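You operate a simulated robot arm through the tools that you are given. There is no shell and no other tool.

The job below is to be done with a simulated two-armed robot. You get a single attempt, and the scene is never put back.

Task
Take the red tea towel from the end of the table and hang it over the middle rail of the green wing.

Only the result counts: the job must be done as asked and must still hold three seconds after the hand-in. Knocking over, shifting, dropping, spilling or breaking anything else fails it. Flat cloth is picked up by pressing the open fingertips on it (5 to 10 N) and closing them slowly along it; thin cloth reads only 2 to 8 mm in the jaws.

Robot
Two 7-joint arms with two-finger grippers on one trunk, on a base that drives. Base frame: it is fixed to the floor where the robot stands at the start and does not move with it; the origin is under the middle of the robot, x ahead of it, y to its left, z up; the surface under the hand at the start is at about z = 750. Units: mm, degrees, N and s.
The left shoulder is at the start at [24, 218, 1030], the right one opposite. With the tool pointing down near the work surface each hand reaches from about 200 to 760 mm from the robot's upright axis, wherever it stands, measured 20 degrees to its own side. Payload 2.2 kg a hand.
The tool frame of a hand sits at the grasp point between the pads (the TCP): z along the fingers, y along the line on which they close. The tips reach 19 mm beyond it. Largest opening 116 mm; the body of the gripper starts 70 mm behind the TCP.
Orientation is told as [roll, pitch, yaw] about the base's x, y, z axes, in that order, counted from this pose: with the fingers straight down and closing along the base's y, the tool's x points along the base's -x, its y along +y and its z along -z.

Tools
- The arms move only by the tool apply_moves. It takes "left_targets", "right_targets" or both (then of equal length, played together; a hand with none holds still); each is a list that holds one entry, the list of rows, each a list of 6 numbers: the shift along the tool's x, y, z in mm, then the turn, a rotation vector about the tool's x, y, z in degrees. In form: [[[dx, dy, dz, wx, wy, wz], ...]]. A call has 1 to 20 rows; each row shifts and turns the commanded pose from where the row before left it, along the tool's axes as they then stand. "left_claw" and "right_claw" are, for a hand that has rows, the finger opening in mm, from 0 to 116, set as the call begins (left out, the last holds). Each row takes 0.2 s and may step no farther than 50 mm and 8.6 degrees from the row before; otherwise, or with a gripper value out of range, the whole call is refused. A pose out of reach is approached as far as the arm can. The call stops where the force on the tool passes 40 N (or 10 N more than at its start, if that is more) or the arm is blocked; 0.2 s more then pass. The fingers move at their own pace and stop on an object; they squeeze with about 40 N. The grip force told is the motor's: it shows also when the fingers shut on nothing. Time passes only in rows, and 0.2 s behind the last, so rows that do not move let the fingers close. The reply holds the time, the measured pose of the TCP, the force on the tool along the base axes, the opening and the grip force, in the units named above and with some noise, with the torque about the TCP (base axes, N m) and any sound that the robot's microphone picked up.
- Cameras (640 x 400 px; columns grow to the right, rows downward): "scene" is now at [122.2, 37.8, 1199.8]; the picture's right is [0.41, -0.91, 0.00], its down [-0.53, -0.24, -0.81] and it looks along [0.74, 0.33, -0.58] (base axes); focal length 270 px, centre (320, 200). "left" rides on the left gripper at [69, 15, -97] in its tool frame; the picture's right is [-0.21, 0.98, 0.00], its down [-0.76, -0.17, -0.63] and it looks along [-0.62, -0.14, 0.77] (tool axes); focal length 251 px, centre (320, 200). "right" rides on the right gripper at [69, -15, -97] in its tool frame; the picture's right is [0.21, 0.98, 0.00], its down [-0.76, 0.17, -0.63] and it looks along [-0.62, 0.14, 0.77] (tool axes); focal length 251 px, centre (320, 200). There is no depth. A picture from a camera that has moved, and an enlarged one, comes with that camera's place and axes in the base frame and with its lens.
- get_image(camera): a new picture of that camera. No time passes.
- move_column(by): slides the trunk up (or, below 0, down) by that many mm; the arms and the scene camera ride with it, the base frame stays. It gives what a move gives, with no picture.
- drive_base(legs): drives the robot by 1 to 6 legs, each [ahead, left, turn to the left] in mm, mm and degrees, along the robot's own axes; the way and the turn of a leg run together, so that a leg with both is an arc; at most 1500 mm and 180 degrees a leg. The arms and the cameras ride along, it lands a little off, and it stops where it bumps. It gives what a move gives.
- turn_head(pan, tilt): turns the head with the scene camera to pan (to the left, within 80 degrees either way) and tilt (down, from -29 to 69), counted from straight ahead of the robot. It gives what a move gives.
- close_up(camera, box): a new picture of the part [left, top, right, bottom] of that camera's present view, enlarged. No time passes.
- close_job(): hands the job in; it is judged then, once.

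Nothing tells you exact positions but the pictures and the camera data. Unless the task says otherwise, let go and move clear before handing in.

The tools are called after "Emit:" as a command line: name --argument value ..., lists and objects as JSON in quotes. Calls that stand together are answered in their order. apply_moves: Moves the arms, as the interface text tells. Its arguments: {"type":"object","properties":{"left_targets":{"type":"array","items":{"type":"array","items":{"type":"array","items":{"type":"number"}}}},"left_claw":{"type":"number"},"right_targets":{"type":"array","items":{"type":"array","items":{"type":"array","items":{"type":"number"}}}},"right_claw":{"type":"number"}},"required":[]} The other tools are called the same way: move_column (by) slides the trunk up or down; drive_base (legs) drives the base; turn_head (pan, tilt) turns the head that bears the scene camera; get_image (camera) takes a picture; close_up (camera, box) takes an enlarged picture of a part of a camera's view; close_job () hands the job in.

At the start:

```text
t: 0.0
left_tcp_pos: [475.6, 387.5, 882.2]
left_tool_rot: [-0.1, 0.1, 0.0]
left_ft_force: [-0.1, 0.1, -0.6]
left_torque: [-0.06, 0.03, 0.01]
left_gripper_width: 116.0
left_grasp_force: 0.0
right_tcp_pos: [545.9, -21.9, 973.5]
right_tool_rot: [-0.2, 0.2, 0.0]
right_ft_force: [0.5, -0.3, 0.4]
right_torque: [-0.02, -0.03, 0.01]
right_gripper_width: 116.0
right_grasp_force: 0.0
trunk travel left (down, up): [-175.0, 315.0]
robot x, y, heading: [-1.0, -3.3, -0.1]
head pan, tilt: [24.3, 35.5]
```

scene: 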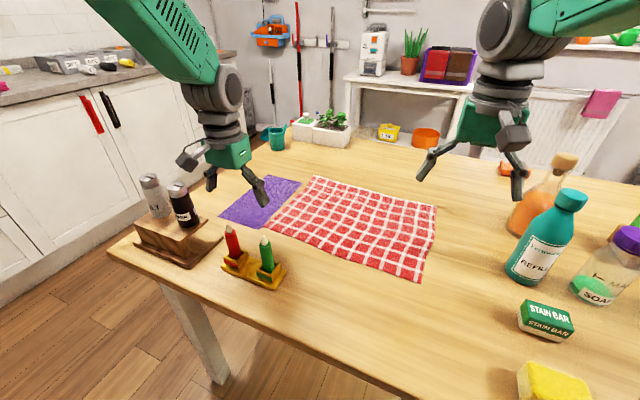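
right: 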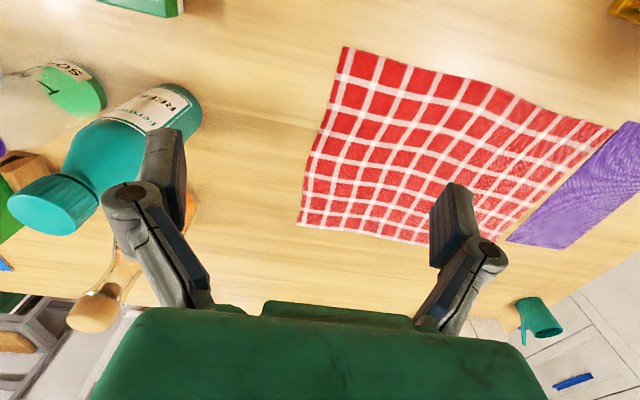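
left: 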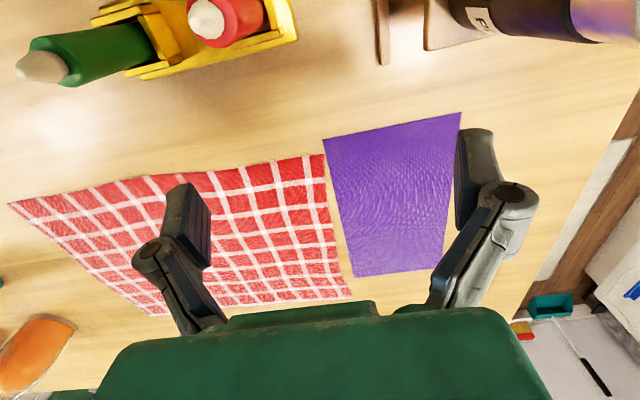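

I see the red checked tea towel flat on the table, beside a purple cloth; I don't see the green wing (probably a drying rack) yet. I'll look around with the head first.

Emit:
turn_head --pan -40 --tilt 25

Emit:
get_image --camera "scene"

Emit:
turn_head --pan 75 --tilt 25

Emit:
get_image --camera "scene"

Emit:
turn_head --pan 10 --tilt 15

Emit:
get_image --camera "scene"

```text
t: 1.4
left_tcp_pos: [472.7, 386.5, 883.4]
left_tool_rot: [0.1, -0.1, 0.1]
left_ft_force: [0.4, 0.2, 0.7]
left_torque: [-0.04, 0.01, 0.02]
left_gripper_width: 115.7
left_grasp_force: 0.1
right_tcp_pos: [542.9, -24.0, 974.8]
right_tool_rot: [0.0, 0.0, 0.0]
right_ft_force: [0.7, 0.9, -0.1]
right_torque: [0.0, 0.02, 0.0]
right_gripper_width: 116.0
right_grasp_force: 0.0
trunk travel left (down, up): [-175.0, 315.0]
robot x, y, heading: [0.5, 0.1, -0.0]
head pan, tilt: [-40.0, 25.0]
```

```text
taken
camera scene: at [112.8, -57.5, 1216.5], right [-0.64, -0.77, 0.0], down [-0.33, 0.27, -0.91], along [0.69, -0.58, -0.42], focal length 270 px, centre (320, 200)
```

scene: 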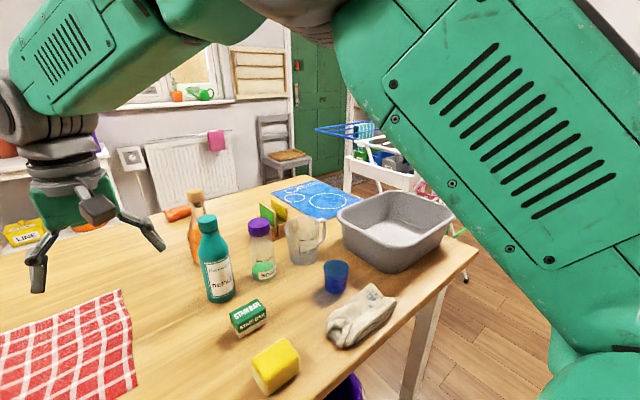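

```text
t: 3.3
left_tcp_pos: [472.5, 386.0, 884.2]
left_tool_rot: [0.0, -0.1, 0.0]
left_ft_force: [-0.3, 1.0, -0.3]
left_torque: [-0.01, 0.02, -0.01]
left_gripper_width: 116.2
left_grasp_force: 0.1
right_tcp_pos: [544.0, -23.1, 974.7]
right_tool_rot: [0.0, 0.0, 0.0]
right_ft_force: [0.6, -0.7, -0.2]
right_torque: [-0.02, 0.03, 0.0]
right_gripper_width: 116.4
right_grasp_force: 0.0
trunk travel left (down, up): [-175.0, 315.0]
robot x, y, heading: [2.0, -4.4, -0.0]
head pan, tilt: [75.0, 25.0]
```

```text
taken
camera scene: at [66.0, 90.8, 1216.4], right [0.97, -0.26, 0.0], down [-0.11, -0.41, -0.91], along [0.23, 0.87, -0.43], focal length 270 px, centre (320, 200)
```

scene: 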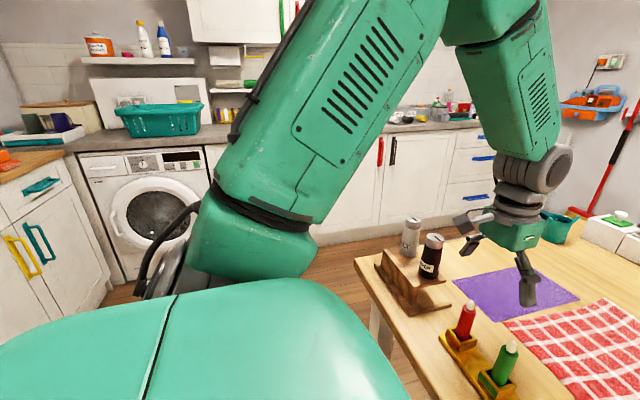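

```text
t: 4.7
left_tcp_pos: [471.3, 384.7, 883.9]
left_tool_rot: [0.1, -0.1, 0.0]
left_ft_force: [0.4, 0.8, 0.2]
left_torque: [0.03, -0.03, 0.02]
left_gripper_width: 116.1
left_grasp_force: 0.0
right_tcp_pos: [541.7, -24.5, 976.7]
right_tool_rot: [0.0, -0.2, -0.1]
right_ft_force: [0.9, 0.4, -0.2]
right_torque: [-0.02, 0.0, -0.03]
right_gripper_width: 115.9
right_grasp_force: 0.0
trunk travel left (down, up): [-175.0, 315.0]
robot x, y, heading: [-2.3, -0.6, 0.1]
head pan, tilt: [10.0, 15.0]
```

```text
taken
camera scene: at [134.2, 18.0, 1232.5], right [0.17, -0.98, 0.0], down [-0.26, -0.05, -0.96], along [0.95, 0.17, -0.26], focal length 270 px, centre (320, 200)
```

scene: 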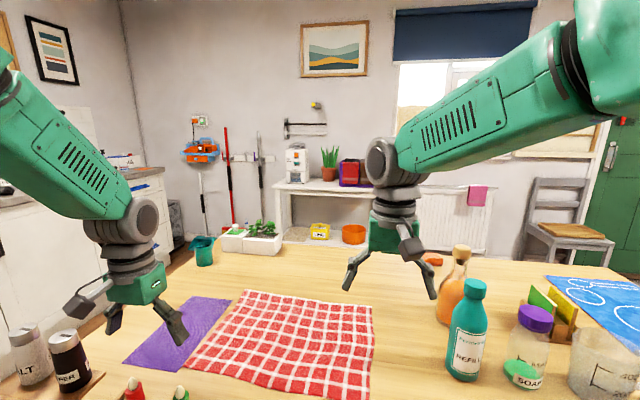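

The drying rack seems to be off to the right (blue wing seen). I'll look further to the right.

Emit:
turn_head --pan -80 --tilt 25

Emit:
get_image --camera "scene"

Emit:
turn_head --pan -57 --tilt 12

Emit:
get_image --camera "scene"

Emit:
turn_head --pan -20 --tilt 20

Emit:
get_image --camera "scene"

```text
t: 6.3
left_tcp_pos: [472.3, 386.5, 884.8]
left_tool_rot: [0.1, 0.0, 0.0]
left_ft_force: [0.6, 0.1, 0.1]
left_torque: [0.0, 0.01, 0.0]
left_gripper_width: 116.0
left_grasp_force: 0.1
right_tcp_pos: [543.9, -24.1, 976.1]
right_tool_rot: [0.0, -0.2, 0.0]
right_ft_force: [-1.0, -0.1, -0.1]
right_torque: [0.01, 0.03, 0.04]
right_gripper_width: 115.8
right_grasp_force: 0.1
trunk travel left (down, up): [-175.0, 315.0]
robot x, y, heading: [3.0, 3.5, -0.1]
head pan, tilt: [-80.0, 25.0]
```

```text
taken
camera scene: at [58.2, -89.1, 1216.8], right [-0.98, -0.17, 0.0], down [-0.08, 0.41, -0.91], along [0.16, -0.89, -0.42], focal length 270 px, centre (320, 200)
```

scene: 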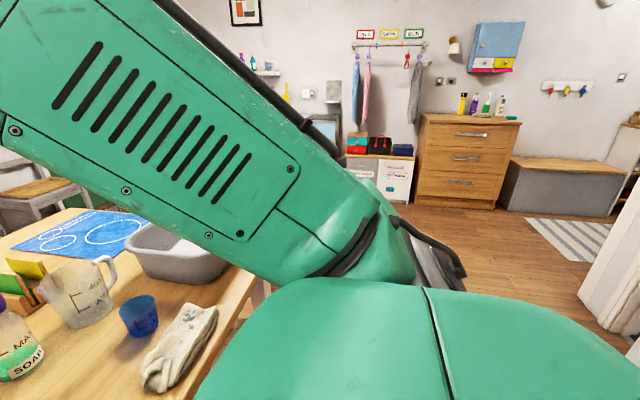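

```text
t: 7.2
left_tcp_pos: [471.5, 385.5, 884.0]
left_tool_rot: [0.1, -0.1, -0.1]
left_ft_force: [-0.5, 0.1, -0.1]
left_torque: [-0.01, 0.03, -0.03]
left_gripper_width: 115.8
left_grasp_force: 0.1
right_tcp_pos: [543.1, -24.1, 976.0]
right_tool_rot: [0.0, -0.2, 0.0]
right_ft_force: [0.0, 0.0, 0.2]
right_torque: [-0.04, -0.05, 0.0]
right_gripper_width: 116.0
right_grasp_force: 0.0
trunk travel left (down, up): [-175.0, 315.0]
robot x, y, heading: [2.9, 1.7, 0.1]
head pan, tilt: [-57.0, 12.0]
```

```text
taken
camera scene: at [92.9, -76.6, 1237.7], right [-0.84, -0.54, 0.0], down [-0.12, 0.17, -0.98], along [0.53, -0.82, -0.21], focal length 270 px, centre (320, 200)
```

scene: 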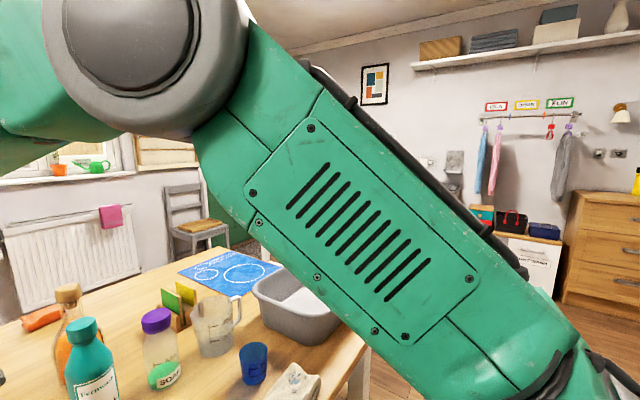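

```text
t: 8.2
left_tcp_pos: [472.0, 387.1, 883.8]
left_tool_rot: [0.1, -0.1, -0.1]
left_ft_force: [0.4, 0.2, 0.2]
left_torque: [-0.01, -0.02, -0.01]
left_gripper_width: 115.9
left_grasp_force: 0.1
right_tcp_pos: [542.7, -22.8, 975.7]
right_tool_rot: [0.1, -0.2, 0.0]
right_ft_force: [0.2, -0.6, 0.0]
right_torque: [0.0, 0.0, -0.01]
right_gripper_width: 116.1
right_grasp_force: 0.1
trunk travel left (down, up): [-175.0, 315.0]
robot x, y, heading: [0.8, 5.2, 0.1]
head pan, tilt: [-20.0, 20.0]
```

```text
taken
camera scene: at [129.6, -30.2, 1224.5], right [-0.34, -0.94, 0.0], down [-0.33, 0.12, -0.94], along [0.88, -0.32, -0.34], focal length 270 px, centre (320, 200)
```

scene: 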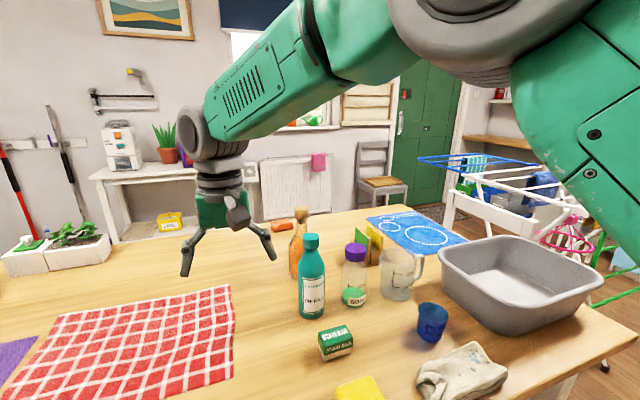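

Emit:
close_up --camera "scene" --box '[400, 120, 640, 270]'

Emit:
turn_head --pan -45 --tilt 40

Emit:
get_image --camera "scene"

```text
2.67 times, centred on (520, 195) of scene
camera zoom: at [129.6, -30.2, 1224.5], right [-0.34, -0.94, 0.0], down [-0.33, 0.12, -0.94], along [0.88, -0.32, -0.34], focal length 721 px, centre (-213, 213)
```

zoom: 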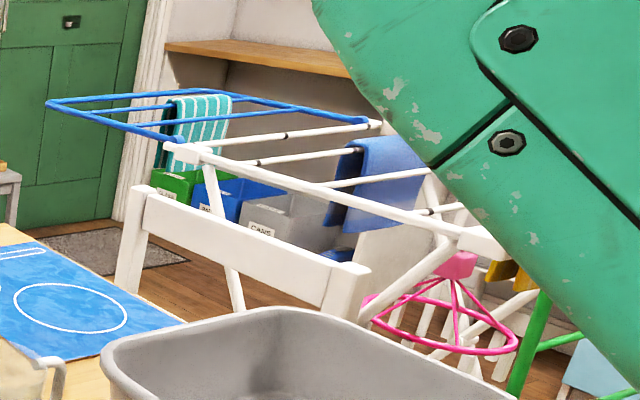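

```text
t: 9.1
left_tcp_pos: [472.9, 386.1, 885.2]
left_tool_rot: [0.0, -0.1, 0.0]
left_ft_force: [-0.1, -0.4, -0.6]
left_torque: [-0.01, 0.02, 0.03]
left_gripper_width: 116.0
left_grasp_force: 0.0
right_tcp_pos: [542.3, -24.5, 976.0]
right_tool_rot: [0.1, -0.1, 0.0]
right_ft_force: [-0.3, -0.1, -0.5]
right_torque: [0.02, 0.02, 0.0]
right_gripper_width: 115.7
right_grasp_force: 0.0
trunk travel left (down, up): [-175.0, 315.0]
robot x, y, heading: [-2.8, -2.1, -0.5]
head pan, tilt: [-45.0, 40.0]
```

```text
taken
camera scene: at [102.2, -58.5, 1193.3], right [-0.71, -0.71, 0.0], down [-0.46, 0.45, -0.77], along [0.54, -0.54, -0.64], focal length 270 px, centre (320, 200)
```

scene: 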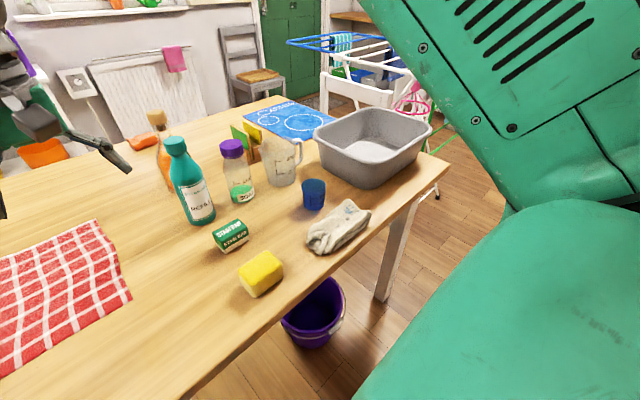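

The rack stands beyond the right end of the table (white body, blue wing on the far side, something green low at the right). I'll raise the trunk to keep the hands clear of everything, back off and look at the rack properly before touching the towel.

Emit:
move_column --by 250

Emit:
turn_head --pan -35 --tilt 30

Emit:
get_image --camera "scene"

Emit:
turn_head --pan -80 --tilt 45

Emit:
get_image --camera "scene"

```text
t: 11.7
left_tcp_pos: [473.0, 386.4, 1133.8]
left_tool_rot: [0.1, -0.2, 0.0]
left_ft_force: [-0.5, -0.3, 0.4]
left_torque: [0.01, -0.04, 0.04]
left_gripper_width: 115.9
left_grasp_force: 0.0
right_tcp_pos: [542.7, -23.7, 1224.0]
right_tool_rot: [0.0, -0.1, -0.1]
right_ft_force: [-1.3, 0.2, 0.7]
right_torque: [0.01, -0.02, -0.01]
right_gripper_width: 116.1
right_grasp_force: 0.1
trunk travel left (down, up): [-425.0, 65.0]
robot x, y, heading: [-2.9, -3.7, 0.1]
head pan, tilt: [-45.0, 40.0]
```

```text
t: 12.4
left_tcp_pos: [473.9, 386.2, 1133.2]
left_tool_rot: [0.0, -0.2, 0.1]
left_ft_force: [-0.4, 0.6, -0.1]
left_torque: [0.02, 0.0, 0.0]
left_gripper_width: 116.0
left_grasp_force: 0.0
right_tcp_pos: [543.3, -24.0, 1225.4]
right_tool_rot: [0.0, 0.0, 0.0]
right_ft_force: [0.2, 0.2, -0.5]
right_torque: [-0.03, 0.0, 0.0]
right_gripper_width: 116.3
right_grasp_force: 0.0
trunk travel left (down, up): [-425.0, 65.0]
robot x, y, heading: [-3.7, 3.1, -0.1]
head pan, tilt: [-35.0, 30.0]
```

```text
taken
camera scene: at [117.3, -49.8, 1458.4], right [-0.57, -0.82, 0.0], down [-0.41, 0.29, -0.86], along [0.71, -0.5, -0.5], focal length 270 px, centre (320, 200)
```

scene: 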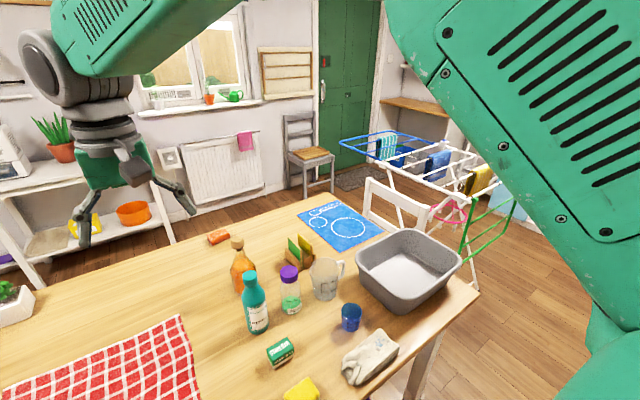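

```text
t: 13.5
left_tcp_pos: [472.6, 385.5, 1134.7]
left_tool_rot: [0.0, -0.2, 0.0]
left_ft_force: [0.4, -0.1, -0.1]
left_torque: [0.0, 0.0, -0.02]
left_gripper_width: 116.0
left_grasp_force: 0.0
right_tcp_pos: [543.7, -23.2, 1225.9]
right_tool_rot: [-0.1, -0.1, 0.0]
right_ft_force: [0.4, 0.2, 0.0]
right_torque: [0.03, -0.03, 0.01]
right_gripper_width: 116.0
right_grasp_force: 0.0
trunk travel left (down, up): [-425.0, 65.0]
robot x, y, heading: [2.3, -0.8, 0.1]
head pan, tilt: [-80.0, 45.0]
```

```text
taken
camera scene: at [57.3, -78.1, 1436.2], right [-0.98, -0.17, 0.0], down [-0.13, 0.69, -0.71], along [0.12, -0.7, -0.71], focal length 270 px, centre (320, 200)
```

scene: 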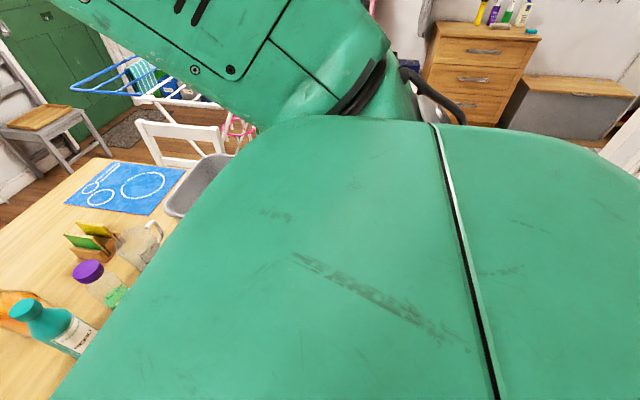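

Emit:
turn_head --pan -35 --tilt 30

Emit:
close_up --camera "scene" --box '[320, 110, 560, 270]'

```text
t: 14.6
left_tcp_pos: [472.1, 386.7, 1134.2]
left_tool_rot: [-0.1, -0.2, 0.0]
left_ft_force: [0.8, 0.0, -0.3]
left_torque: [0.0, 0.01, 0.03]
left_gripper_width: 116.1
left_grasp_force: 0.0
right_tcp_pos: [543.1, -23.8, 1225.7]
right_tool_rot: [0.0, 0.0, 0.0]
right_ft_force: [-0.1, 0.3, 0.3]
right_torque: [0.03, -0.03, 0.0]
right_gripper_width: 115.9
right_grasp_force: 0.1
trunk travel left (down, up): [-425.0, 65.0]
robot x, y, heading: [0.7, 1.4, -0.4]
head pan, tilt: [-35.0, 30.0]
```

```text
2.50 times, centred on (440, 190) of scene
camera zoom: at [117.2, -49.8, 1458.5], right [-0.57, -0.82, 0.0], down [-0.41, 0.29, -0.86], along [0.71, -0.5, -0.5], focal length 676 px, centre (20, 225)
```

zoom: 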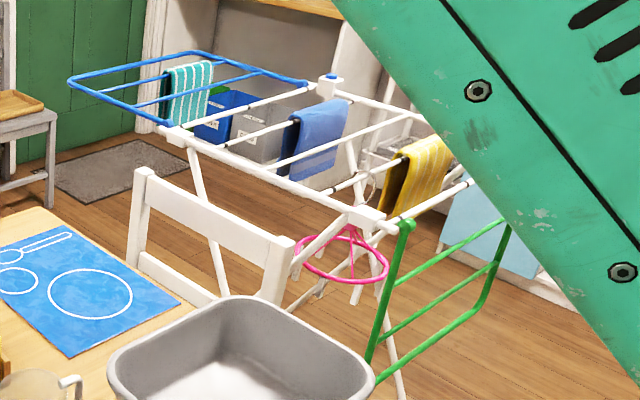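

The green wing hangs down from the near (−x) end of the rack, roughly around [560, −1150…, 600–880], with rails along y; a white chair stands between table and rack. I'll drive around to stand in front of the wing and inspect it.

Emit:
drive_base --legs '[[-200, 0, 0], [0, -900, 0]]'

Emit:
get_image --camera "scene"

```text
t: 20.5
left_tcp_pos: [275.0, -503.5, 1133.5]
left_tool_rot: [-0.1, -0.1, 0.3]
left_ft_force: [0.7, 0.3, -0.5]
left_torque: [-0.01, -0.02, -0.02]
left_gripper_width: 116.1
left_grasp_force: 0.1
right_tcp_pos: [348.0, -912.4, 1225.4]
right_tool_rot: [-0.1, -0.1, 0.4]
right_ft_force: [-0.8, 0.9, -0.5]
right_torque: [0.0, -0.04, -0.02]
right_gripper_width: 115.9
right_grasp_force: 0.1
trunk travel left (down, up): [-425.0, 65.0]
robot x, y, heading: [-194.0, -898.4, 0.5]
head pan, tilt: [-35.0, 30.0]
```

```text
taken
camera scene: at [-77.3, -943.5, 1458.5], right [-0.57, -0.82, 0.0], down [-0.42, 0.28, -0.86], along [0.71, -0.49, -0.5], focal length 270 px, centre (320, 200)
```

scene: 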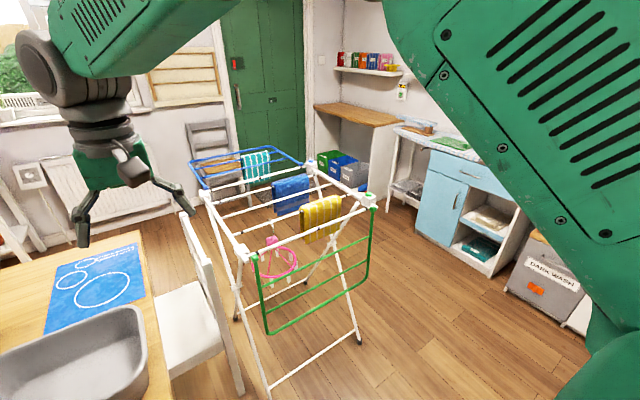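

Emit:
close_up --camera "scene" --box '[190, 140, 430, 290]'

Emit:
close_up --camera "scene" --box '[230, 180, 390, 340]'

```text
2.67 times, centred on (310, 215) of scene
camera zoom: at [-77.3, -943.5, 1458.5], right [-0.57, -0.82, 0.0], down [-0.42, 0.28, -0.86], along [0.71, -0.49, -0.5], focal length 721 px, centre (347, 160)
```

zoom: 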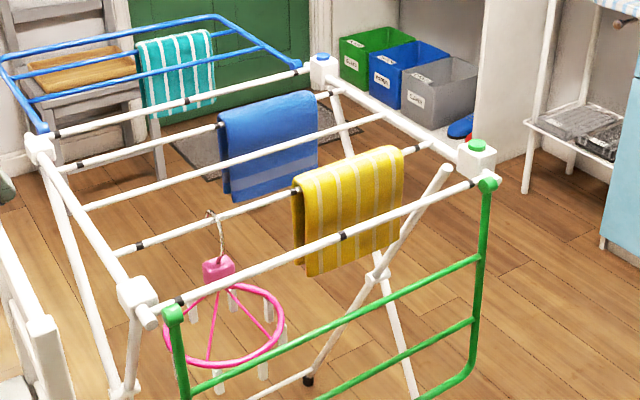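

```text
2.50 times, centred on (310, 260) of scene
camera zoom: at [-77.3, -943.5, 1458.5], right [-0.57, -0.82, 0.0], down [-0.42, 0.28, -0.86], along [0.71, -0.49, -0.5], focal length 676 px, centre (345, 50)
```

zoom: 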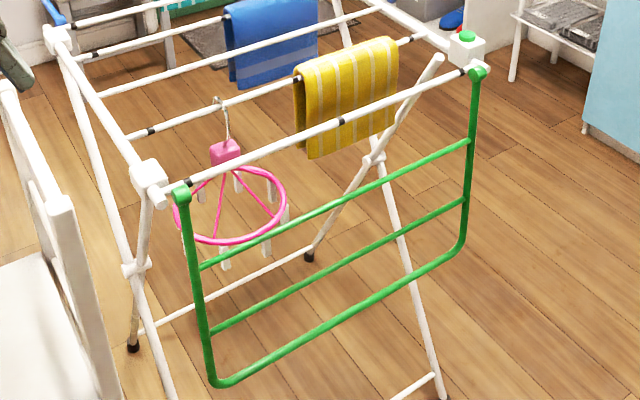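

The green wing hangs down nearly vertically at about x≈555, y from −1140 to −1645, with three rails at roughly z≈750, 620 and 520. I'll move in front of it for exact measurements.

Emit:
drive_base --legs '[[0, -494, 0]]'

Emit:
turn_head --pan 0 --tilt 45

Emit:
get_image --camera "scene"

Emit:
get_image --camera "right"

Emit:
get_image --camera "left"

```text
t: 23.5
left_tcp_pos: [276.5, -982.2, 1128.6]
left_tool_rot: [-0.9, -0.3, 0.3]
left_ft_force: [0.1, 1.3, -0.4]
left_torque: [-0.05, -0.04, 0.0]
left_gripper_width: 116.2
left_grasp_force: 0.1
right_tcp_pos: [346.6, -1391.1, 1227.4]
right_tool_rot: [-0.8, -0.3, 0.3]
right_ft_force: [-0.9, -0.3, -0.5]
right_torque: [-0.08, -0.02, 0.03]
right_gripper_width: 116.1
right_grasp_force: 0.1
trunk travel left (down, up): [-425.0, 65.0]
robot x, y, heading: [-194.9, -1387.3, 0.0]
head pan, tilt: [-35.0, 30.0]
```

```text
t: 24.5
left_tcp_pos: [271.8, -981.1, 1131.2]
left_tool_rot: [-0.8, -0.5, 0.5]
left_ft_force: [-0.4, 0.9, 0.1]
left_torque: [-0.02, -0.01, 0.04]
left_gripper_width: 116.2
left_grasp_force: 0.0
right_tcp_pos: [341.6, -1387.5, 1227.5]
right_tool_rot: [-0.8, -0.4, 0.4]
right_ft_force: [-1.0, 0.4, -0.2]
right_torque: [-0.08, -0.05, -0.02]
right_gripper_width: 115.9
right_grasp_force: 0.2
trunk travel left (down, up): [-425.0, 65.0]
robot x, y, heading: [-191.2, -1385.6, 0.1]
head pan, tilt: [0.0, 45.0]
```

```text
taken
camera scene: at [-68.9, -1362.2, 1435.6], right [0.0, -1.0, 0.02], down [-0.71, -0.01, -0.7], along [0.7, -0.01, -0.71], focal length 270 px, centre (320, 200)
```

scene: 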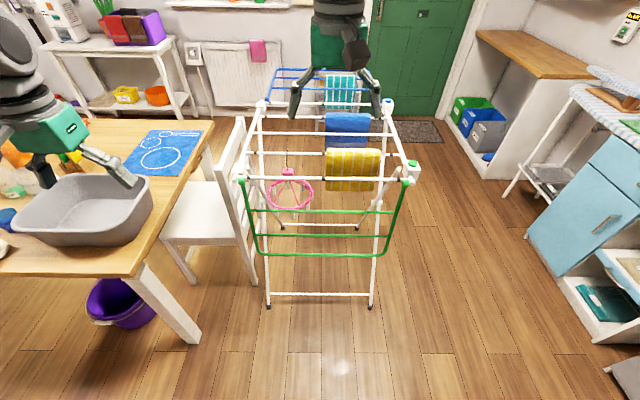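

```text
taken
camera right: at [271.4, -1400.7, 1324.1], right [-0.22, 0.97, -0.02], down [0.75, 0.18, 0.64], along [0.62, 0.13, -0.77], focal length 251 px, centre (320, 200)
```

right: 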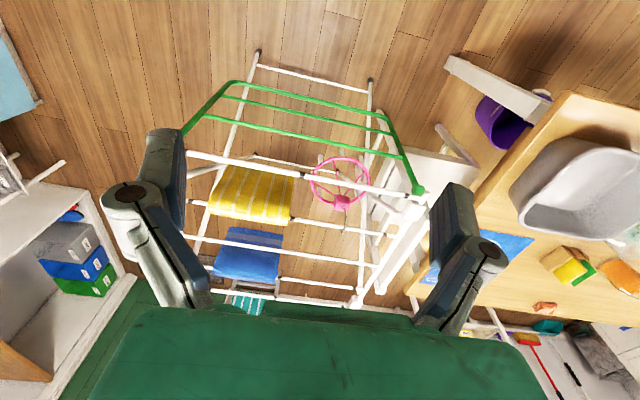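

```text
taken
camera left: at [201.4, -963.6, 1226.9], right [0.21, 0.98, -0.01], down [0.75, -0.15, 0.64], along [0.62, -0.14, -0.77], focal length 251 px, centre (320, 200)
```

left: 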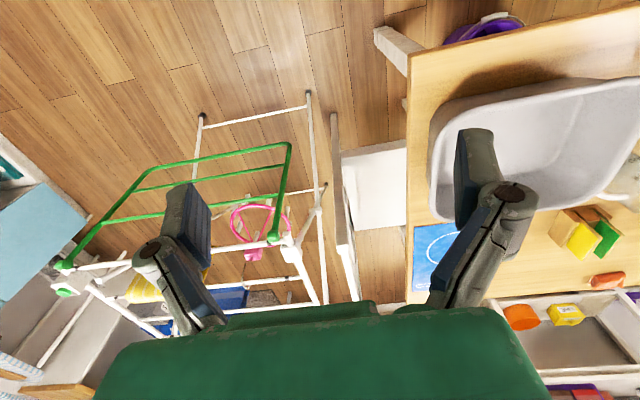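

Emit:
close_up --camera "scene" --box '[230, 160, 420, 280]'

Emit:
close_up --camera "right" --box '[170, 60, 440, 230]'

Emit:
close_up --camera "left" --box '[40, 120, 340, 290]'

```text
3.33 times, centred on (325, 220) of scene
camera zoom: at [-68.9, -1362.2, 1435.6], right [0.0, -1.0, 0.02], down [-0.71, -0.01, -0.7], along [0.7, -0.01, -0.71], focal length 902 px, centre (303, 133)
```

zoom: 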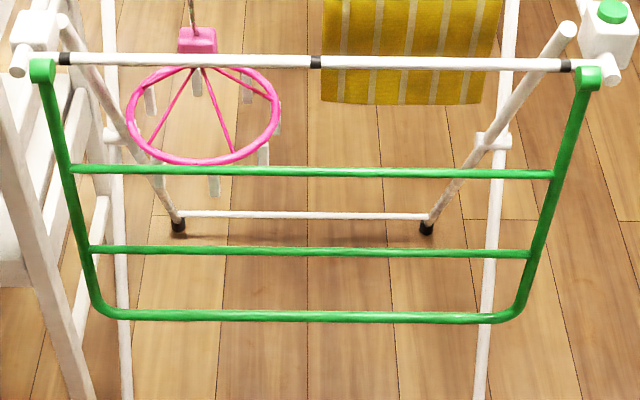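

```text
2.35 times, centred on (305, 145) of right
camera zoom: at [271.4, -1400.7, 1324.1], right [-0.22, 0.97, -0.02], down [0.75, 0.18, 0.64], along [0.62, 0.13, -0.77], focal length 592 px, centre (355, 329)
```

zoom: 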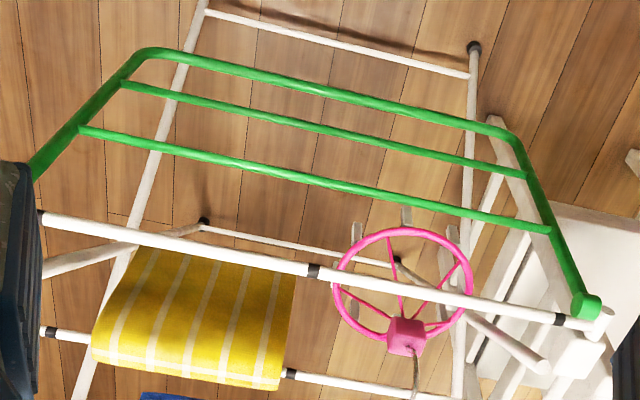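

```text
2.13 times, centred on (190, 205) of left
camera zoom: at [201.4, -963.6, 1226.9], right [0.21, 0.98, -0.01], down [0.75, -0.15, 0.64], along [0.62, -0.14, -0.77], focal length 536 px, centre (597, 189)
```

zoom: 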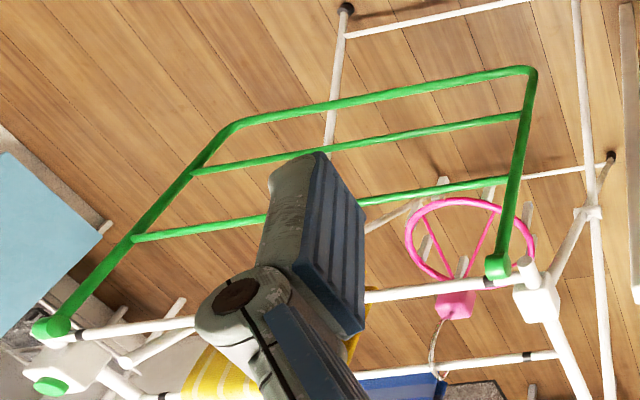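

Emit:
turn_head --pan 0 --tilt 69

Emit:
get_image --camera "scene"

Emit:
turn_head --pan -80 --tilt 60

Emit:
get_image --camera "scene"

Emit:
turn_head --pan 80 --tilt 60

Emit:
get_image --camera "scene"

```text
t: 25.4
left_tcp_pos: [271.6, -980.1, 1130.8]
left_tool_rot: [-0.9, -0.3, 0.4]
left_ft_force: [-0.3, 1.7, -0.1]
left_torque: [-0.14, -0.02, 0.03]
left_gripper_width: 115.9
left_grasp_force: 0.1
right_tcp_pos: [343.7, -1386.5, 1228.2]
right_tool_rot: [-0.9, -0.5, 0.3]
right_ft_force: [0.2, 1.7, -0.3]
right_torque: [-0.12, -0.02, 0.0]
right_gripper_width: 116.1
right_grasp_force: 0.0
trunk travel left (down, up): [-425.0, 65.0]
robot x, y, heading: [-192.8, -1383.2, -0.1]
head pan, tilt: [0.0, 68.8]
```

```text
taken
camera scene: at [-93.7, -1364.2, 1406.9], right [0.0, -1.0, 0.01], down [-0.93, -0.01, -0.36], along [0.36, -0.01, -0.93], focal length 270 px, centre (320, 200)
```

scene: 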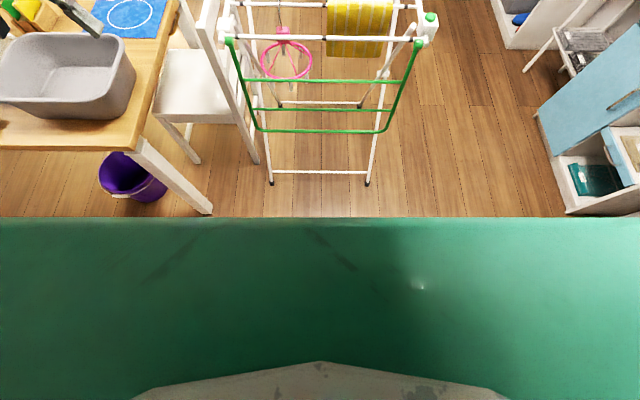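

```text
t: 26.9
left_tcp_pos: [272.3, -1006.9, 1139.7]
left_tool_rot: [0.2, -0.3, 0.3]
left_ft_force: [-0.2, -0.1, -0.4]
left_torque: [0.03, 0.02, 0.01]
left_gripper_width: 116.0
left_grasp_force: 0.2
right_tcp_pos: [342.5, -1416.5, 1227.9]
right_tool_rot: [0.4, -0.5, 0.2]
right_ft_force: [-0.7, -1.6, -1.0]
right_torque: [0.07, -0.02, 0.02]
right_gripper_width: 115.9
right_grasp_force: 0.0
trunk travel left (down, up): [-425.0, 65.0]
robot x, y, heading: [-191.4, -1384.6, 0.1]
head pan, tilt: [-80.0, 60.0]
```

```text
taken
camera scene: at [-138.1, -1468.7, 1415.8], right [-0.98, -0.18, 0.0], down [-0.15, 0.86, -0.49], along [0.08, -0.48, -0.87], focal length 270 px, centre (320, 200)
```

scene: 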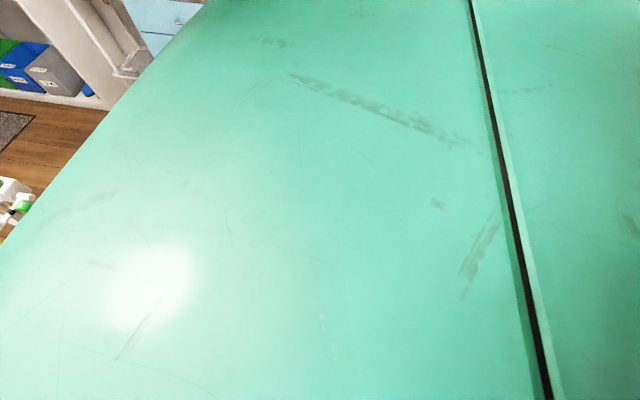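

```text
t: 29.4
left_tcp_pos: [272.5, -1007.9, 1139.1]
left_tool_rot: [0.3, -0.5, 0.2]
left_ft_force: [-0.3, -1.1, 1.0]
left_torque: [0.05, 0.0, 0.01]
left_gripper_width: 115.8
left_grasp_force: 0.1
right_tcp_pos: [342.7, -1418.5, 1228.7]
right_tool_rot: [0.4, -0.4, 0.2]
right_ft_force: [0.5, -0.2, 1.1]
right_torque: [0.04, -0.04, 0.01]
right_gripper_width: 115.9
right_grasp_force: 0.1
trunk travel left (down, up): [-425.0, 65.0]
robot x, y, heading: [-192.5, -1393.2, 0.2]
head pan, tilt: [80.0, 60.0]
```

```text
taken
camera scene: at [-138.6, -1323.4, 1416.5], right [0.99, -0.17, 0.0], down [-0.15, -0.85, -0.5], along [0.08, 0.49, -0.87], focal length 270 px, centre (320, 200)
```

scene: 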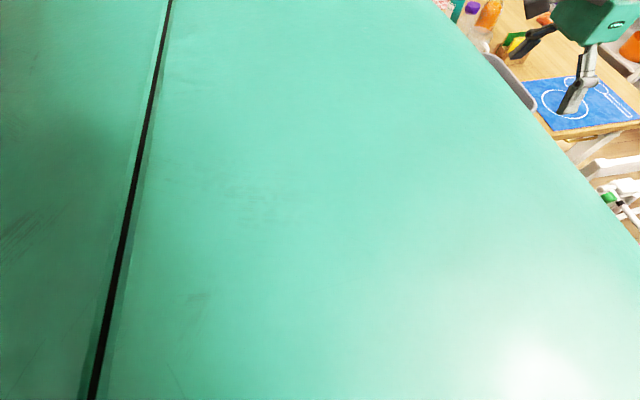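

Emit:
turn_head --pan 0 --tilt 45

Emit:
close_up --camera "scene" --box '[225, 150, 425, 275]'

Emit:
close_up --camera "right" --box '[170, 60, 440, 230]'

Emit:
close_up --camera "left" --box '[40, 120, 340, 290]'

```text
t: 30.9
left_tcp_pos: [271.6, -980.2, 1131.1]
left_tool_rot: [-0.8, -0.4, 0.5]
left_ft_force: [-0.4, 1.5, -0.5]
left_torque: [-0.09, -0.05, 0.03]
left_gripper_width: 116.0
left_grasp_force: 0.1
right_tcp_pos: [342.5, -1386.7, 1228.2]
right_tool_rot: [-0.8, -0.5, 0.4]
right_ft_force: [0.3, 1.7, -0.5]
right_torque: [-0.14, 0.0, 0.01]
right_gripper_width: 115.9
right_grasp_force: 0.0
trunk travel left (down, up): [-425.0, 65.0]
robot x, y, heading: [-194.3, -1383.5, 0.3]
head pan, tilt: [0.0, 45.0]
```

```text
3.20 times, centred on (325, 212) of scene
camera zoom: at [-68.4, -1364.9, 1435.6], right [0.0, -1.0, 0.01], down [-0.71, -0.01, -0.7], along [0.7, -0.01, -0.71], focal length 866 px, centre (304, 160)
```

zoom: 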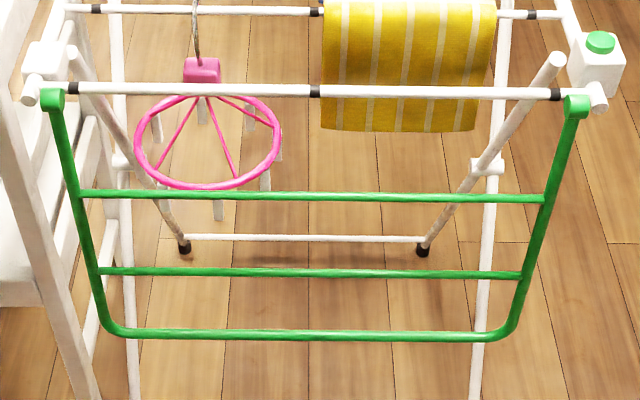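

```text
2.35 times, centred on (305, 145) of right
camera zoom: at [271.9, -1401.3, 1324.2], right [-0.22, 0.97, -0.02], down [0.75, 0.18, 0.64], along [0.62, 0.13, -0.77], focal length 592 px, centre (355, 329)
```

zoom: 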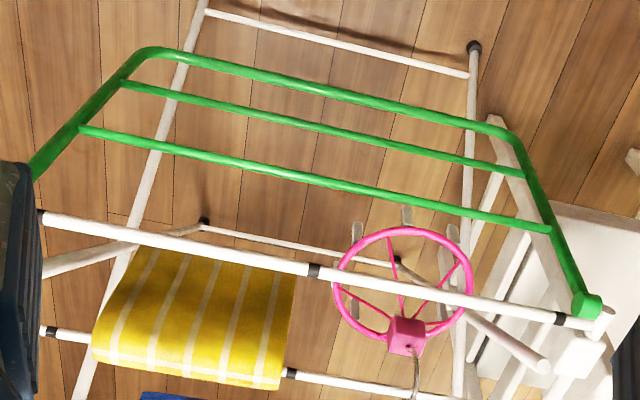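

```text
2.13 times, centred on (190, 205) of left
camera zoom: at [201.9, -964.0, 1227.0], right [0.21, 0.98, -0.01], down [0.75, -0.15, 0.64], along [0.62, -0.14, -0.77], focal length 536 px, centre (597, 189)
```

zoom: 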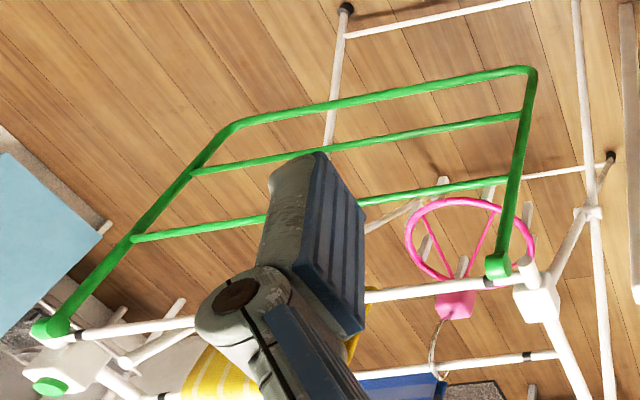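

The wing rails come out near x≈545/534/523 at z≈760/645/531 (top/middle/bottom), and a pink clip hanger sits just behind at y≈−1257, so I'll aim the towel toward the right part of the wing. Now I go back to the table, centring on the towel.

Emit:
drive_base --legs '[[0, 800, 0], [0, 768, 0]]'

Emit:
turn_head --pan 0 --tilt 40

Emit:
get_image --camera "scene"

```text
t: 38.9
left_tcp_pos: [280.9, 559.1, 1136.2]
left_tool_rot: [0.1, -0.3, -0.2]
left_ft_force: [0.9, -0.7, -0.4]
left_torque: [0.05, 0.07, 0.01]
left_gripper_width: 116.0
left_grasp_force: 0.0
right_tcp_pos: [347.5, 149.0, 1225.1]
right_tool_rot: [0.3, -0.2, 0.0]
right_ft_force: [-0.7, -1.1, 0.4]
right_torque: [0.03, -0.02, -0.03]
right_gripper_width: 116.1
right_grasp_force: 0.1
trunk travel left (down, up): [-425.0, 65.0]
robot x, y, heading: [-187.8, 176.6, -0.4]
head pan, tilt: [0.0, 45.0]
```

```text
t: 39.6
left_tcp_pos: [273.0, 536.0, 1145.1]
left_tool_rot: [0.9, -0.8, -0.3]
left_ft_force: [0.7, -2.3, 0.8]
left_torque: [0.18, 0.05, -0.03]
left_gripper_width: 116.0
left_grasp_force: 0.0
right_tcp_pos: [340.9, 124.0, 1233.0]
right_tool_rot: [1.1, -0.9, -0.3]
right_ft_force: [0.6, -1.8, 1.5]
right_torque: [0.23, 0.05, -0.02]
right_gripper_width: 116.0
right_grasp_force: 0.1
trunk travel left (down, up): [-425.0, 65.0]
robot x, y, heading: [-188.4, 170.1, -0.1]
head pan, tilt: [0.0, 40.0]
```

```text
taken
camera scene: at [-62.0, 134.6, 1442.9], right [0.0, -1.0, -0.02], down [-0.64, 0.02, -0.76], along [0.76, 0.01, -0.64], focal length 270 px, centre (320, 200)
```

scene: 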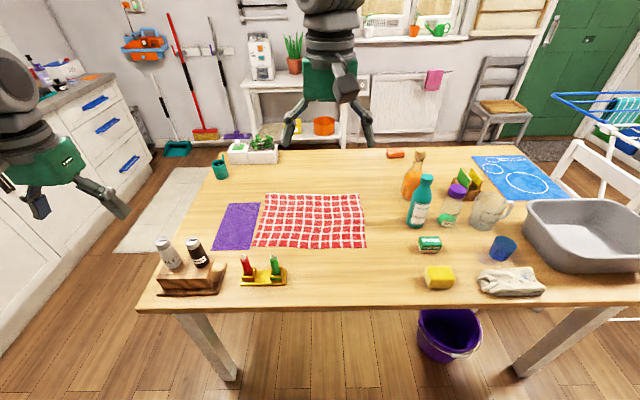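

Emit:
close_up --camera "scene" --box '[200, 180, 400, 305]'

Emit:
drive_base --legs '[[205, 0, 0]]'

Emit:
get_image --camera "scene"

Emit:
get_image --camera "right"

Emit:
get_image --camera "left"

```text
3.20 times, centred on (300, 242) of scene
camera zoom: at [-62.0, 134.6, 1442.9], right [0.0, -1.0, -0.02], down [-0.64, 0.02, -0.76], along [0.76, 0.01, -0.64], focal length 866 px, centre (384, 64)
```

zoom: 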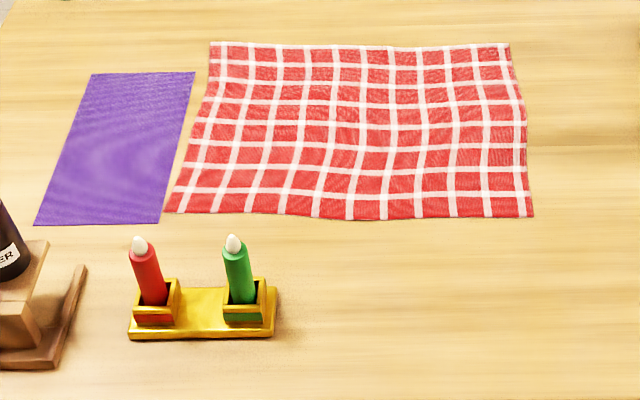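

```text
t: 41.2
left_tcp_pos: [476.5, 610.0, 1121.6]
left_tool_rot: [-2.2, -0.5, -0.1]
left_ft_force: [-1.1, 0.8, -1.0]
left_torque: [-0.09, -0.12, -0.01]
left_gripper_width: 116.0
left_grasp_force: 0.1
right_tcp_pos: [542.9, 204.8, 1229.7]
right_tool_rot: [-2.1, -0.5, 0.0]
right_ft_force: [-0.3, 0.8, -1.3]
right_torque: [-0.1, -0.01, 0.01]
right_gripper_width: 116.1
right_grasp_force: 0.1
trunk travel left (down, up): [-425.0, 65.0]
robot x, y, heading: [17.9, 182.7, -0.6]
head pan, tilt: [0.0, 40.0]
```

```text
taken
camera scene: at [141.7, 235.3, 1441.4], right [0.0, -1.0, 0.04], down [-0.64, -0.03, -0.76], along [0.76, -0.03, -0.64], focal length 270 px, centre (320, 200)
```

scene: 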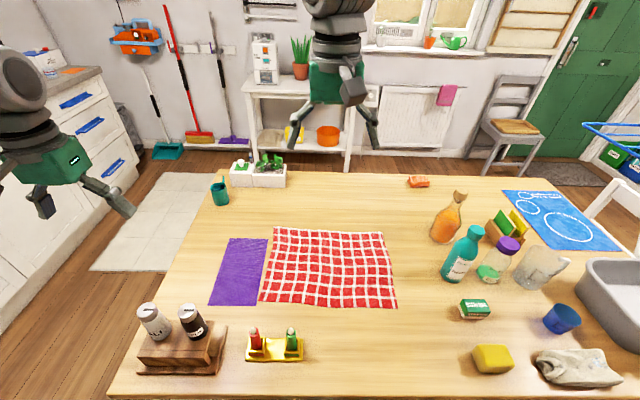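

```text
taken
camera right: at [471.6, 193.9, 1326.0], right [-0.22, 0.98, -0.04], down [0.75, 0.19, 0.63], along [0.63, 0.11, -0.77], focal length 251 px, centre (320, 200)
```

right: 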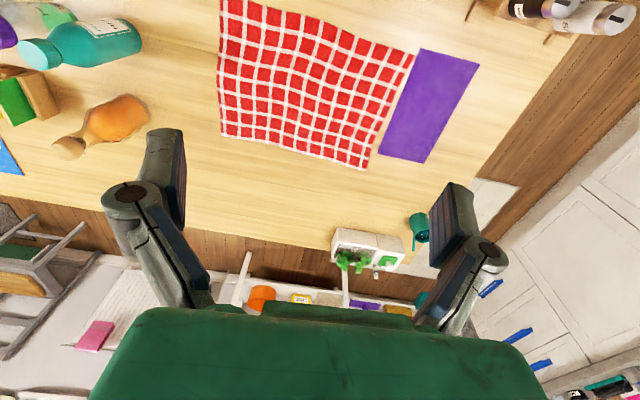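

```text
taken
camera left: at [407.1, 628.2, 1217.6], right [0.22, 0.98, -0.04], down [0.75, -0.14, 0.64], along [0.62, -0.17, -0.76], focal length 251 px, centre (320, 200)
```

left: 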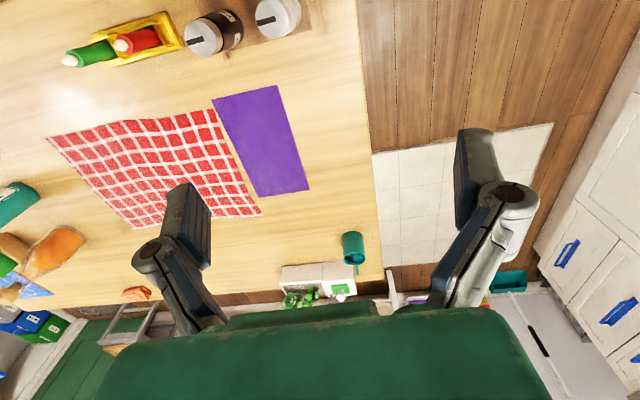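

The robot body seems to be swaying in roll; I'll wait a moment and watch it settle.

Emit:
apply_moves --left_targets '[[[0, 0, 0, 0, 0, 0], [0, 0, 0, 0, 0, 0], [0, 0, 0, 0, 0, 0], [0, 0, 0, 0, 0, 0]]]'

Emit:
apply_moves --left_targets '[[[0, 0, 0, 0, 0, 0], [0, 0, 0, 0, 0, 0], [0, 0, 0, 0, 0, 0], [0, 0, 0, 0, 0, 0], [0, 0, 0, 0, 0, 0], [0, 0, 0, 0, 0, 0], [0, 0, 0, 0, 0, 0], [0, 0, 0, 0, 0, 0]]]'

Emit:
apply_moves --left_targets '[[[0, 0, 0, 0, 0, 0], [0, 0, 0, 0, 0, 0], [0, 0, 0, 0, 0, 0], [0, 0, 0, 0, 0, 0], [0, 0, 0, 0, 0, 0], [0, 0, 0, 0, 0, 0], [0, 0, 0, 0, 0, 0], [0, 0, 0, 0, 0, 0]]]'

```text
t: 42.2
left_tcp_pos: [470.7, 566.4, 1140.2]
left_tool_rot: [0.0, -0.6, -0.2]
left_ft_force: [-1.6, 0.3, 0.6]
left_torque: [-0.09, -0.07, 0.0]
left_gripper_width: 115.8
left_grasp_force: 0.0
right_tcp_pos: [536.0, 158.6, 1232.8]
right_tool_rot: [0.3, -1.0, 0.0]
right_ft_force: [0.7, -0.1, -0.3]
right_torque: [-0.06, -0.01, -0.01]
right_gripper_width: 116.1
right_grasp_force: 0.1
trunk travel left (down, up): [-425.0, 65.0]
robot x, y, heading: [17.4, 184.1, -0.6]
head pan, tilt: [0.0, 40.0]
```

```text
t: 44.2
left_tcp_pos: [464.1, 505.7, 1163.1]
left_tool_rot: [3.1, -1.0, -0.9]
left_ft_force: [-0.3, -2.5, 0.4]
left_torque: [0.15, 0.02, -0.01]
left_gripper_width: 116.1
left_grasp_force: 0.1
right_tcp_pos: [525.5, 93.3, 1235.0]
right_tool_rot: [3.2, -1.2, -0.5]
right_ft_force: [-0.2, -3.0, 0.6]
right_torque: [0.25, -0.03, -0.04]
right_gripper_width: 116.0
right_grasp_force: 0.1
trunk travel left (down, up): [-425.0, 65.0]
robot x, y, heading: [14.7, 187.8, -0.7]
head pan, tilt: [0.0, 40.0]
stopped in row 8 (left hand): the arm was blocked; the commanded pose is now the measured one
```

```text
t: 46.0
left_tcp_pos: [465.5, 527.4, 1154.5]
left_tool_rot: [2.2, -0.9, -0.6]
left_ft_force: [-0.3, -0.1, 0.2]
left_torque: [0.0, -0.03, -0.03]
left_gripper_width: 116.0
left_grasp_force: 0.0
right_tcp_pos: [527.7, 116.4, 1235.8]
right_tool_rot: [2.2, -1.2, -0.3]
right_ft_force: [-0.4, 0.0, 1.0]
right_torque: [0.03, -0.02, -0.02]
right_gripper_width: 115.9
right_grasp_force: 0.0
trunk travel left (down, up): [-425.0, 65.0]
robot x, y, heading: [11.9, 188.8, -1.1]
head pan, tilt: [0.0, 40.0]
```

Emit:
move_column --by -100

Emit:
apply_moves --left_targets '[[[0, 0, 0, 0, 0, 0], [0, 0, 0, 0, 0, 0], [0, 0, 0, 0, 0, 0]]]'

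Emit:
apply_moves --left_targets '[[[0, 0, 0, 0, 0, 0], [0, 0, 0, 0, 0, 0], [0, 0, 0, 0, 0, 0]]]'

Emit:
apply_moves --left_targets '[[[0, 0, 0, 0, 0, 0], [0, 0, 0, 0, 0, 0], [0, 0, 0, 0, 0, 0]]]'

Emit:
apply_moves --left_targets '[[[0, 0, 0, 0, 0, 0], [0, 0, 0, 0, 0, 0], [0, 0, 0, 0, 0, 0]]]'

```text
t: 47.3
left_tcp_pos: [467.5, 556.0, 1046.2]
left_tool_rot: [1.0, -0.7, -0.3]
left_ft_force: [0.4, -0.7, 0.5]
left_torque: [0.07, -0.02, -0.03]
left_gripper_width: 116.2
left_grasp_force: 0.0
right_tcp_pos: [529.9, 146.3, 1133.8]
right_tool_rot: [1.1, -1.0, 0.0]
right_ft_force: [-0.8, 0.4, 1.0]
right_torque: [0.01, -0.04, 0.03]
right_gripper_width: 115.9
right_grasp_force: 0.1
trunk travel left (down, up): [-325.0, 165.0]
robot x, y, heading: [11.5, 193.9, -0.7]
head pan, tilt: [0.0, 40.0]
```

```text
t: 48.3
left_tcp_pos: [461.3, 594.1, 1031.5]
left_tool_rot: [-1.5, -0.9, 0.2]
left_ft_force: [-0.6, 1.6, -0.2]
left_torque: [-0.19, -0.05, 0.01]
left_gripper_width: 115.9
left_grasp_force: 0.0
right_tcp_pos: [523.5, 191.4, 1135.5]
right_tool_rot: [-1.3, -1.2, 0.3]
right_ft_force: [-0.1, 3.3, -0.1]
right_torque: [-0.22, -0.03, 0.01]
right_gripper_width: 115.9
right_grasp_force: 0.0
trunk travel left (down, up): [-325.0, 165.0]
robot x, y, heading: [7.9, 190.3, -0.4]
head pan, tilt: [0.0, 40.0]
stopped in row 3 (left hand): the arm was blocked; the commanded pose is now the measured one
```

```text
t: 49.1
left_tcp_pos: [460.4, 573.6, 1039.3]
left_tool_rot: [-0.3, -0.8, -0.1]
left_ft_force: [0.0, 0.4, 1.1]
left_torque: [-0.06, -0.03, 0.03]
left_gripper_width: 116.3
left_grasp_force: 0.1
right_tcp_pos: [525.2, 167.5, 1136.2]
right_tool_rot: [-0.1, -1.1, 0.1]
right_ft_force: [0.4, 0.9, 0.5]
right_torque: [-0.06, -0.02, 0.0]
right_gripper_width: 116.0
right_grasp_force: 0.1
trunk travel left (down, up): [-325.0, 165.0]
robot x, y, heading: [10.0, 187.9, -0.5]
head pan, tilt: [0.0, 40.0]
```

```text
t: 49.9
left_tcp_pos: [462.3, 543.9, 1045.2]
left_tool_rot: [1.1, -0.6, -0.2]
left_ft_force: [1.6, -0.6, -0.2]
left_torque: [0.08, 0.05, -0.02]
left_gripper_width: 116.1
left_grasp_force: 0.1
right_tcp_pos: [527.2, 134.3, 1132.4]
right_tool_rot: [1.2, -0.8, -0.1]
right_ft_force: [0.7, -0.7, -0.8]
right_torque: [0.07, 0.01, -0.03]
right_gripper_width: 115.9
right_grasp_force: 0.2
trunk travel left (down, up): [-325.0, 165.0]
robot x, y, heading: [14.8, 181.6, -0.7]
head pan, tilt: [0.0, 40.0]
```

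```text
t: 50.9
left_tcp_pos: [459.0, 579.1, 1035.8]
left_tool_rot: [-1.0, -1.0, -0.1]
left_ft_force: [-0.3, 1.7, -0.9]
left_torque: [-0.14, -0.04, 0.02]
left_gripper_width: 116.0
left_grasp_force: 0.1
right_tcp_pos: [523.6, 173.5, 1138.4]
right_tool_rot: [-0.9, -1.4, 0.1]
right_ft_force: [-0.9, 1.2, -0.9]
right_torque: [-0.14, -0.07, 0.03]
right_gripper_width: 115.8
right_grasp_force: 0.0
trunk travel left (down, up): [-325.0, 165.0]
robot x, y, heading: [8.8, 178.2, -0.4]
head pan, tilt: [0.0, 40.0]
stopped in row 3 (left hand): the arm was blocked; the commanded pose is now the measured one
```

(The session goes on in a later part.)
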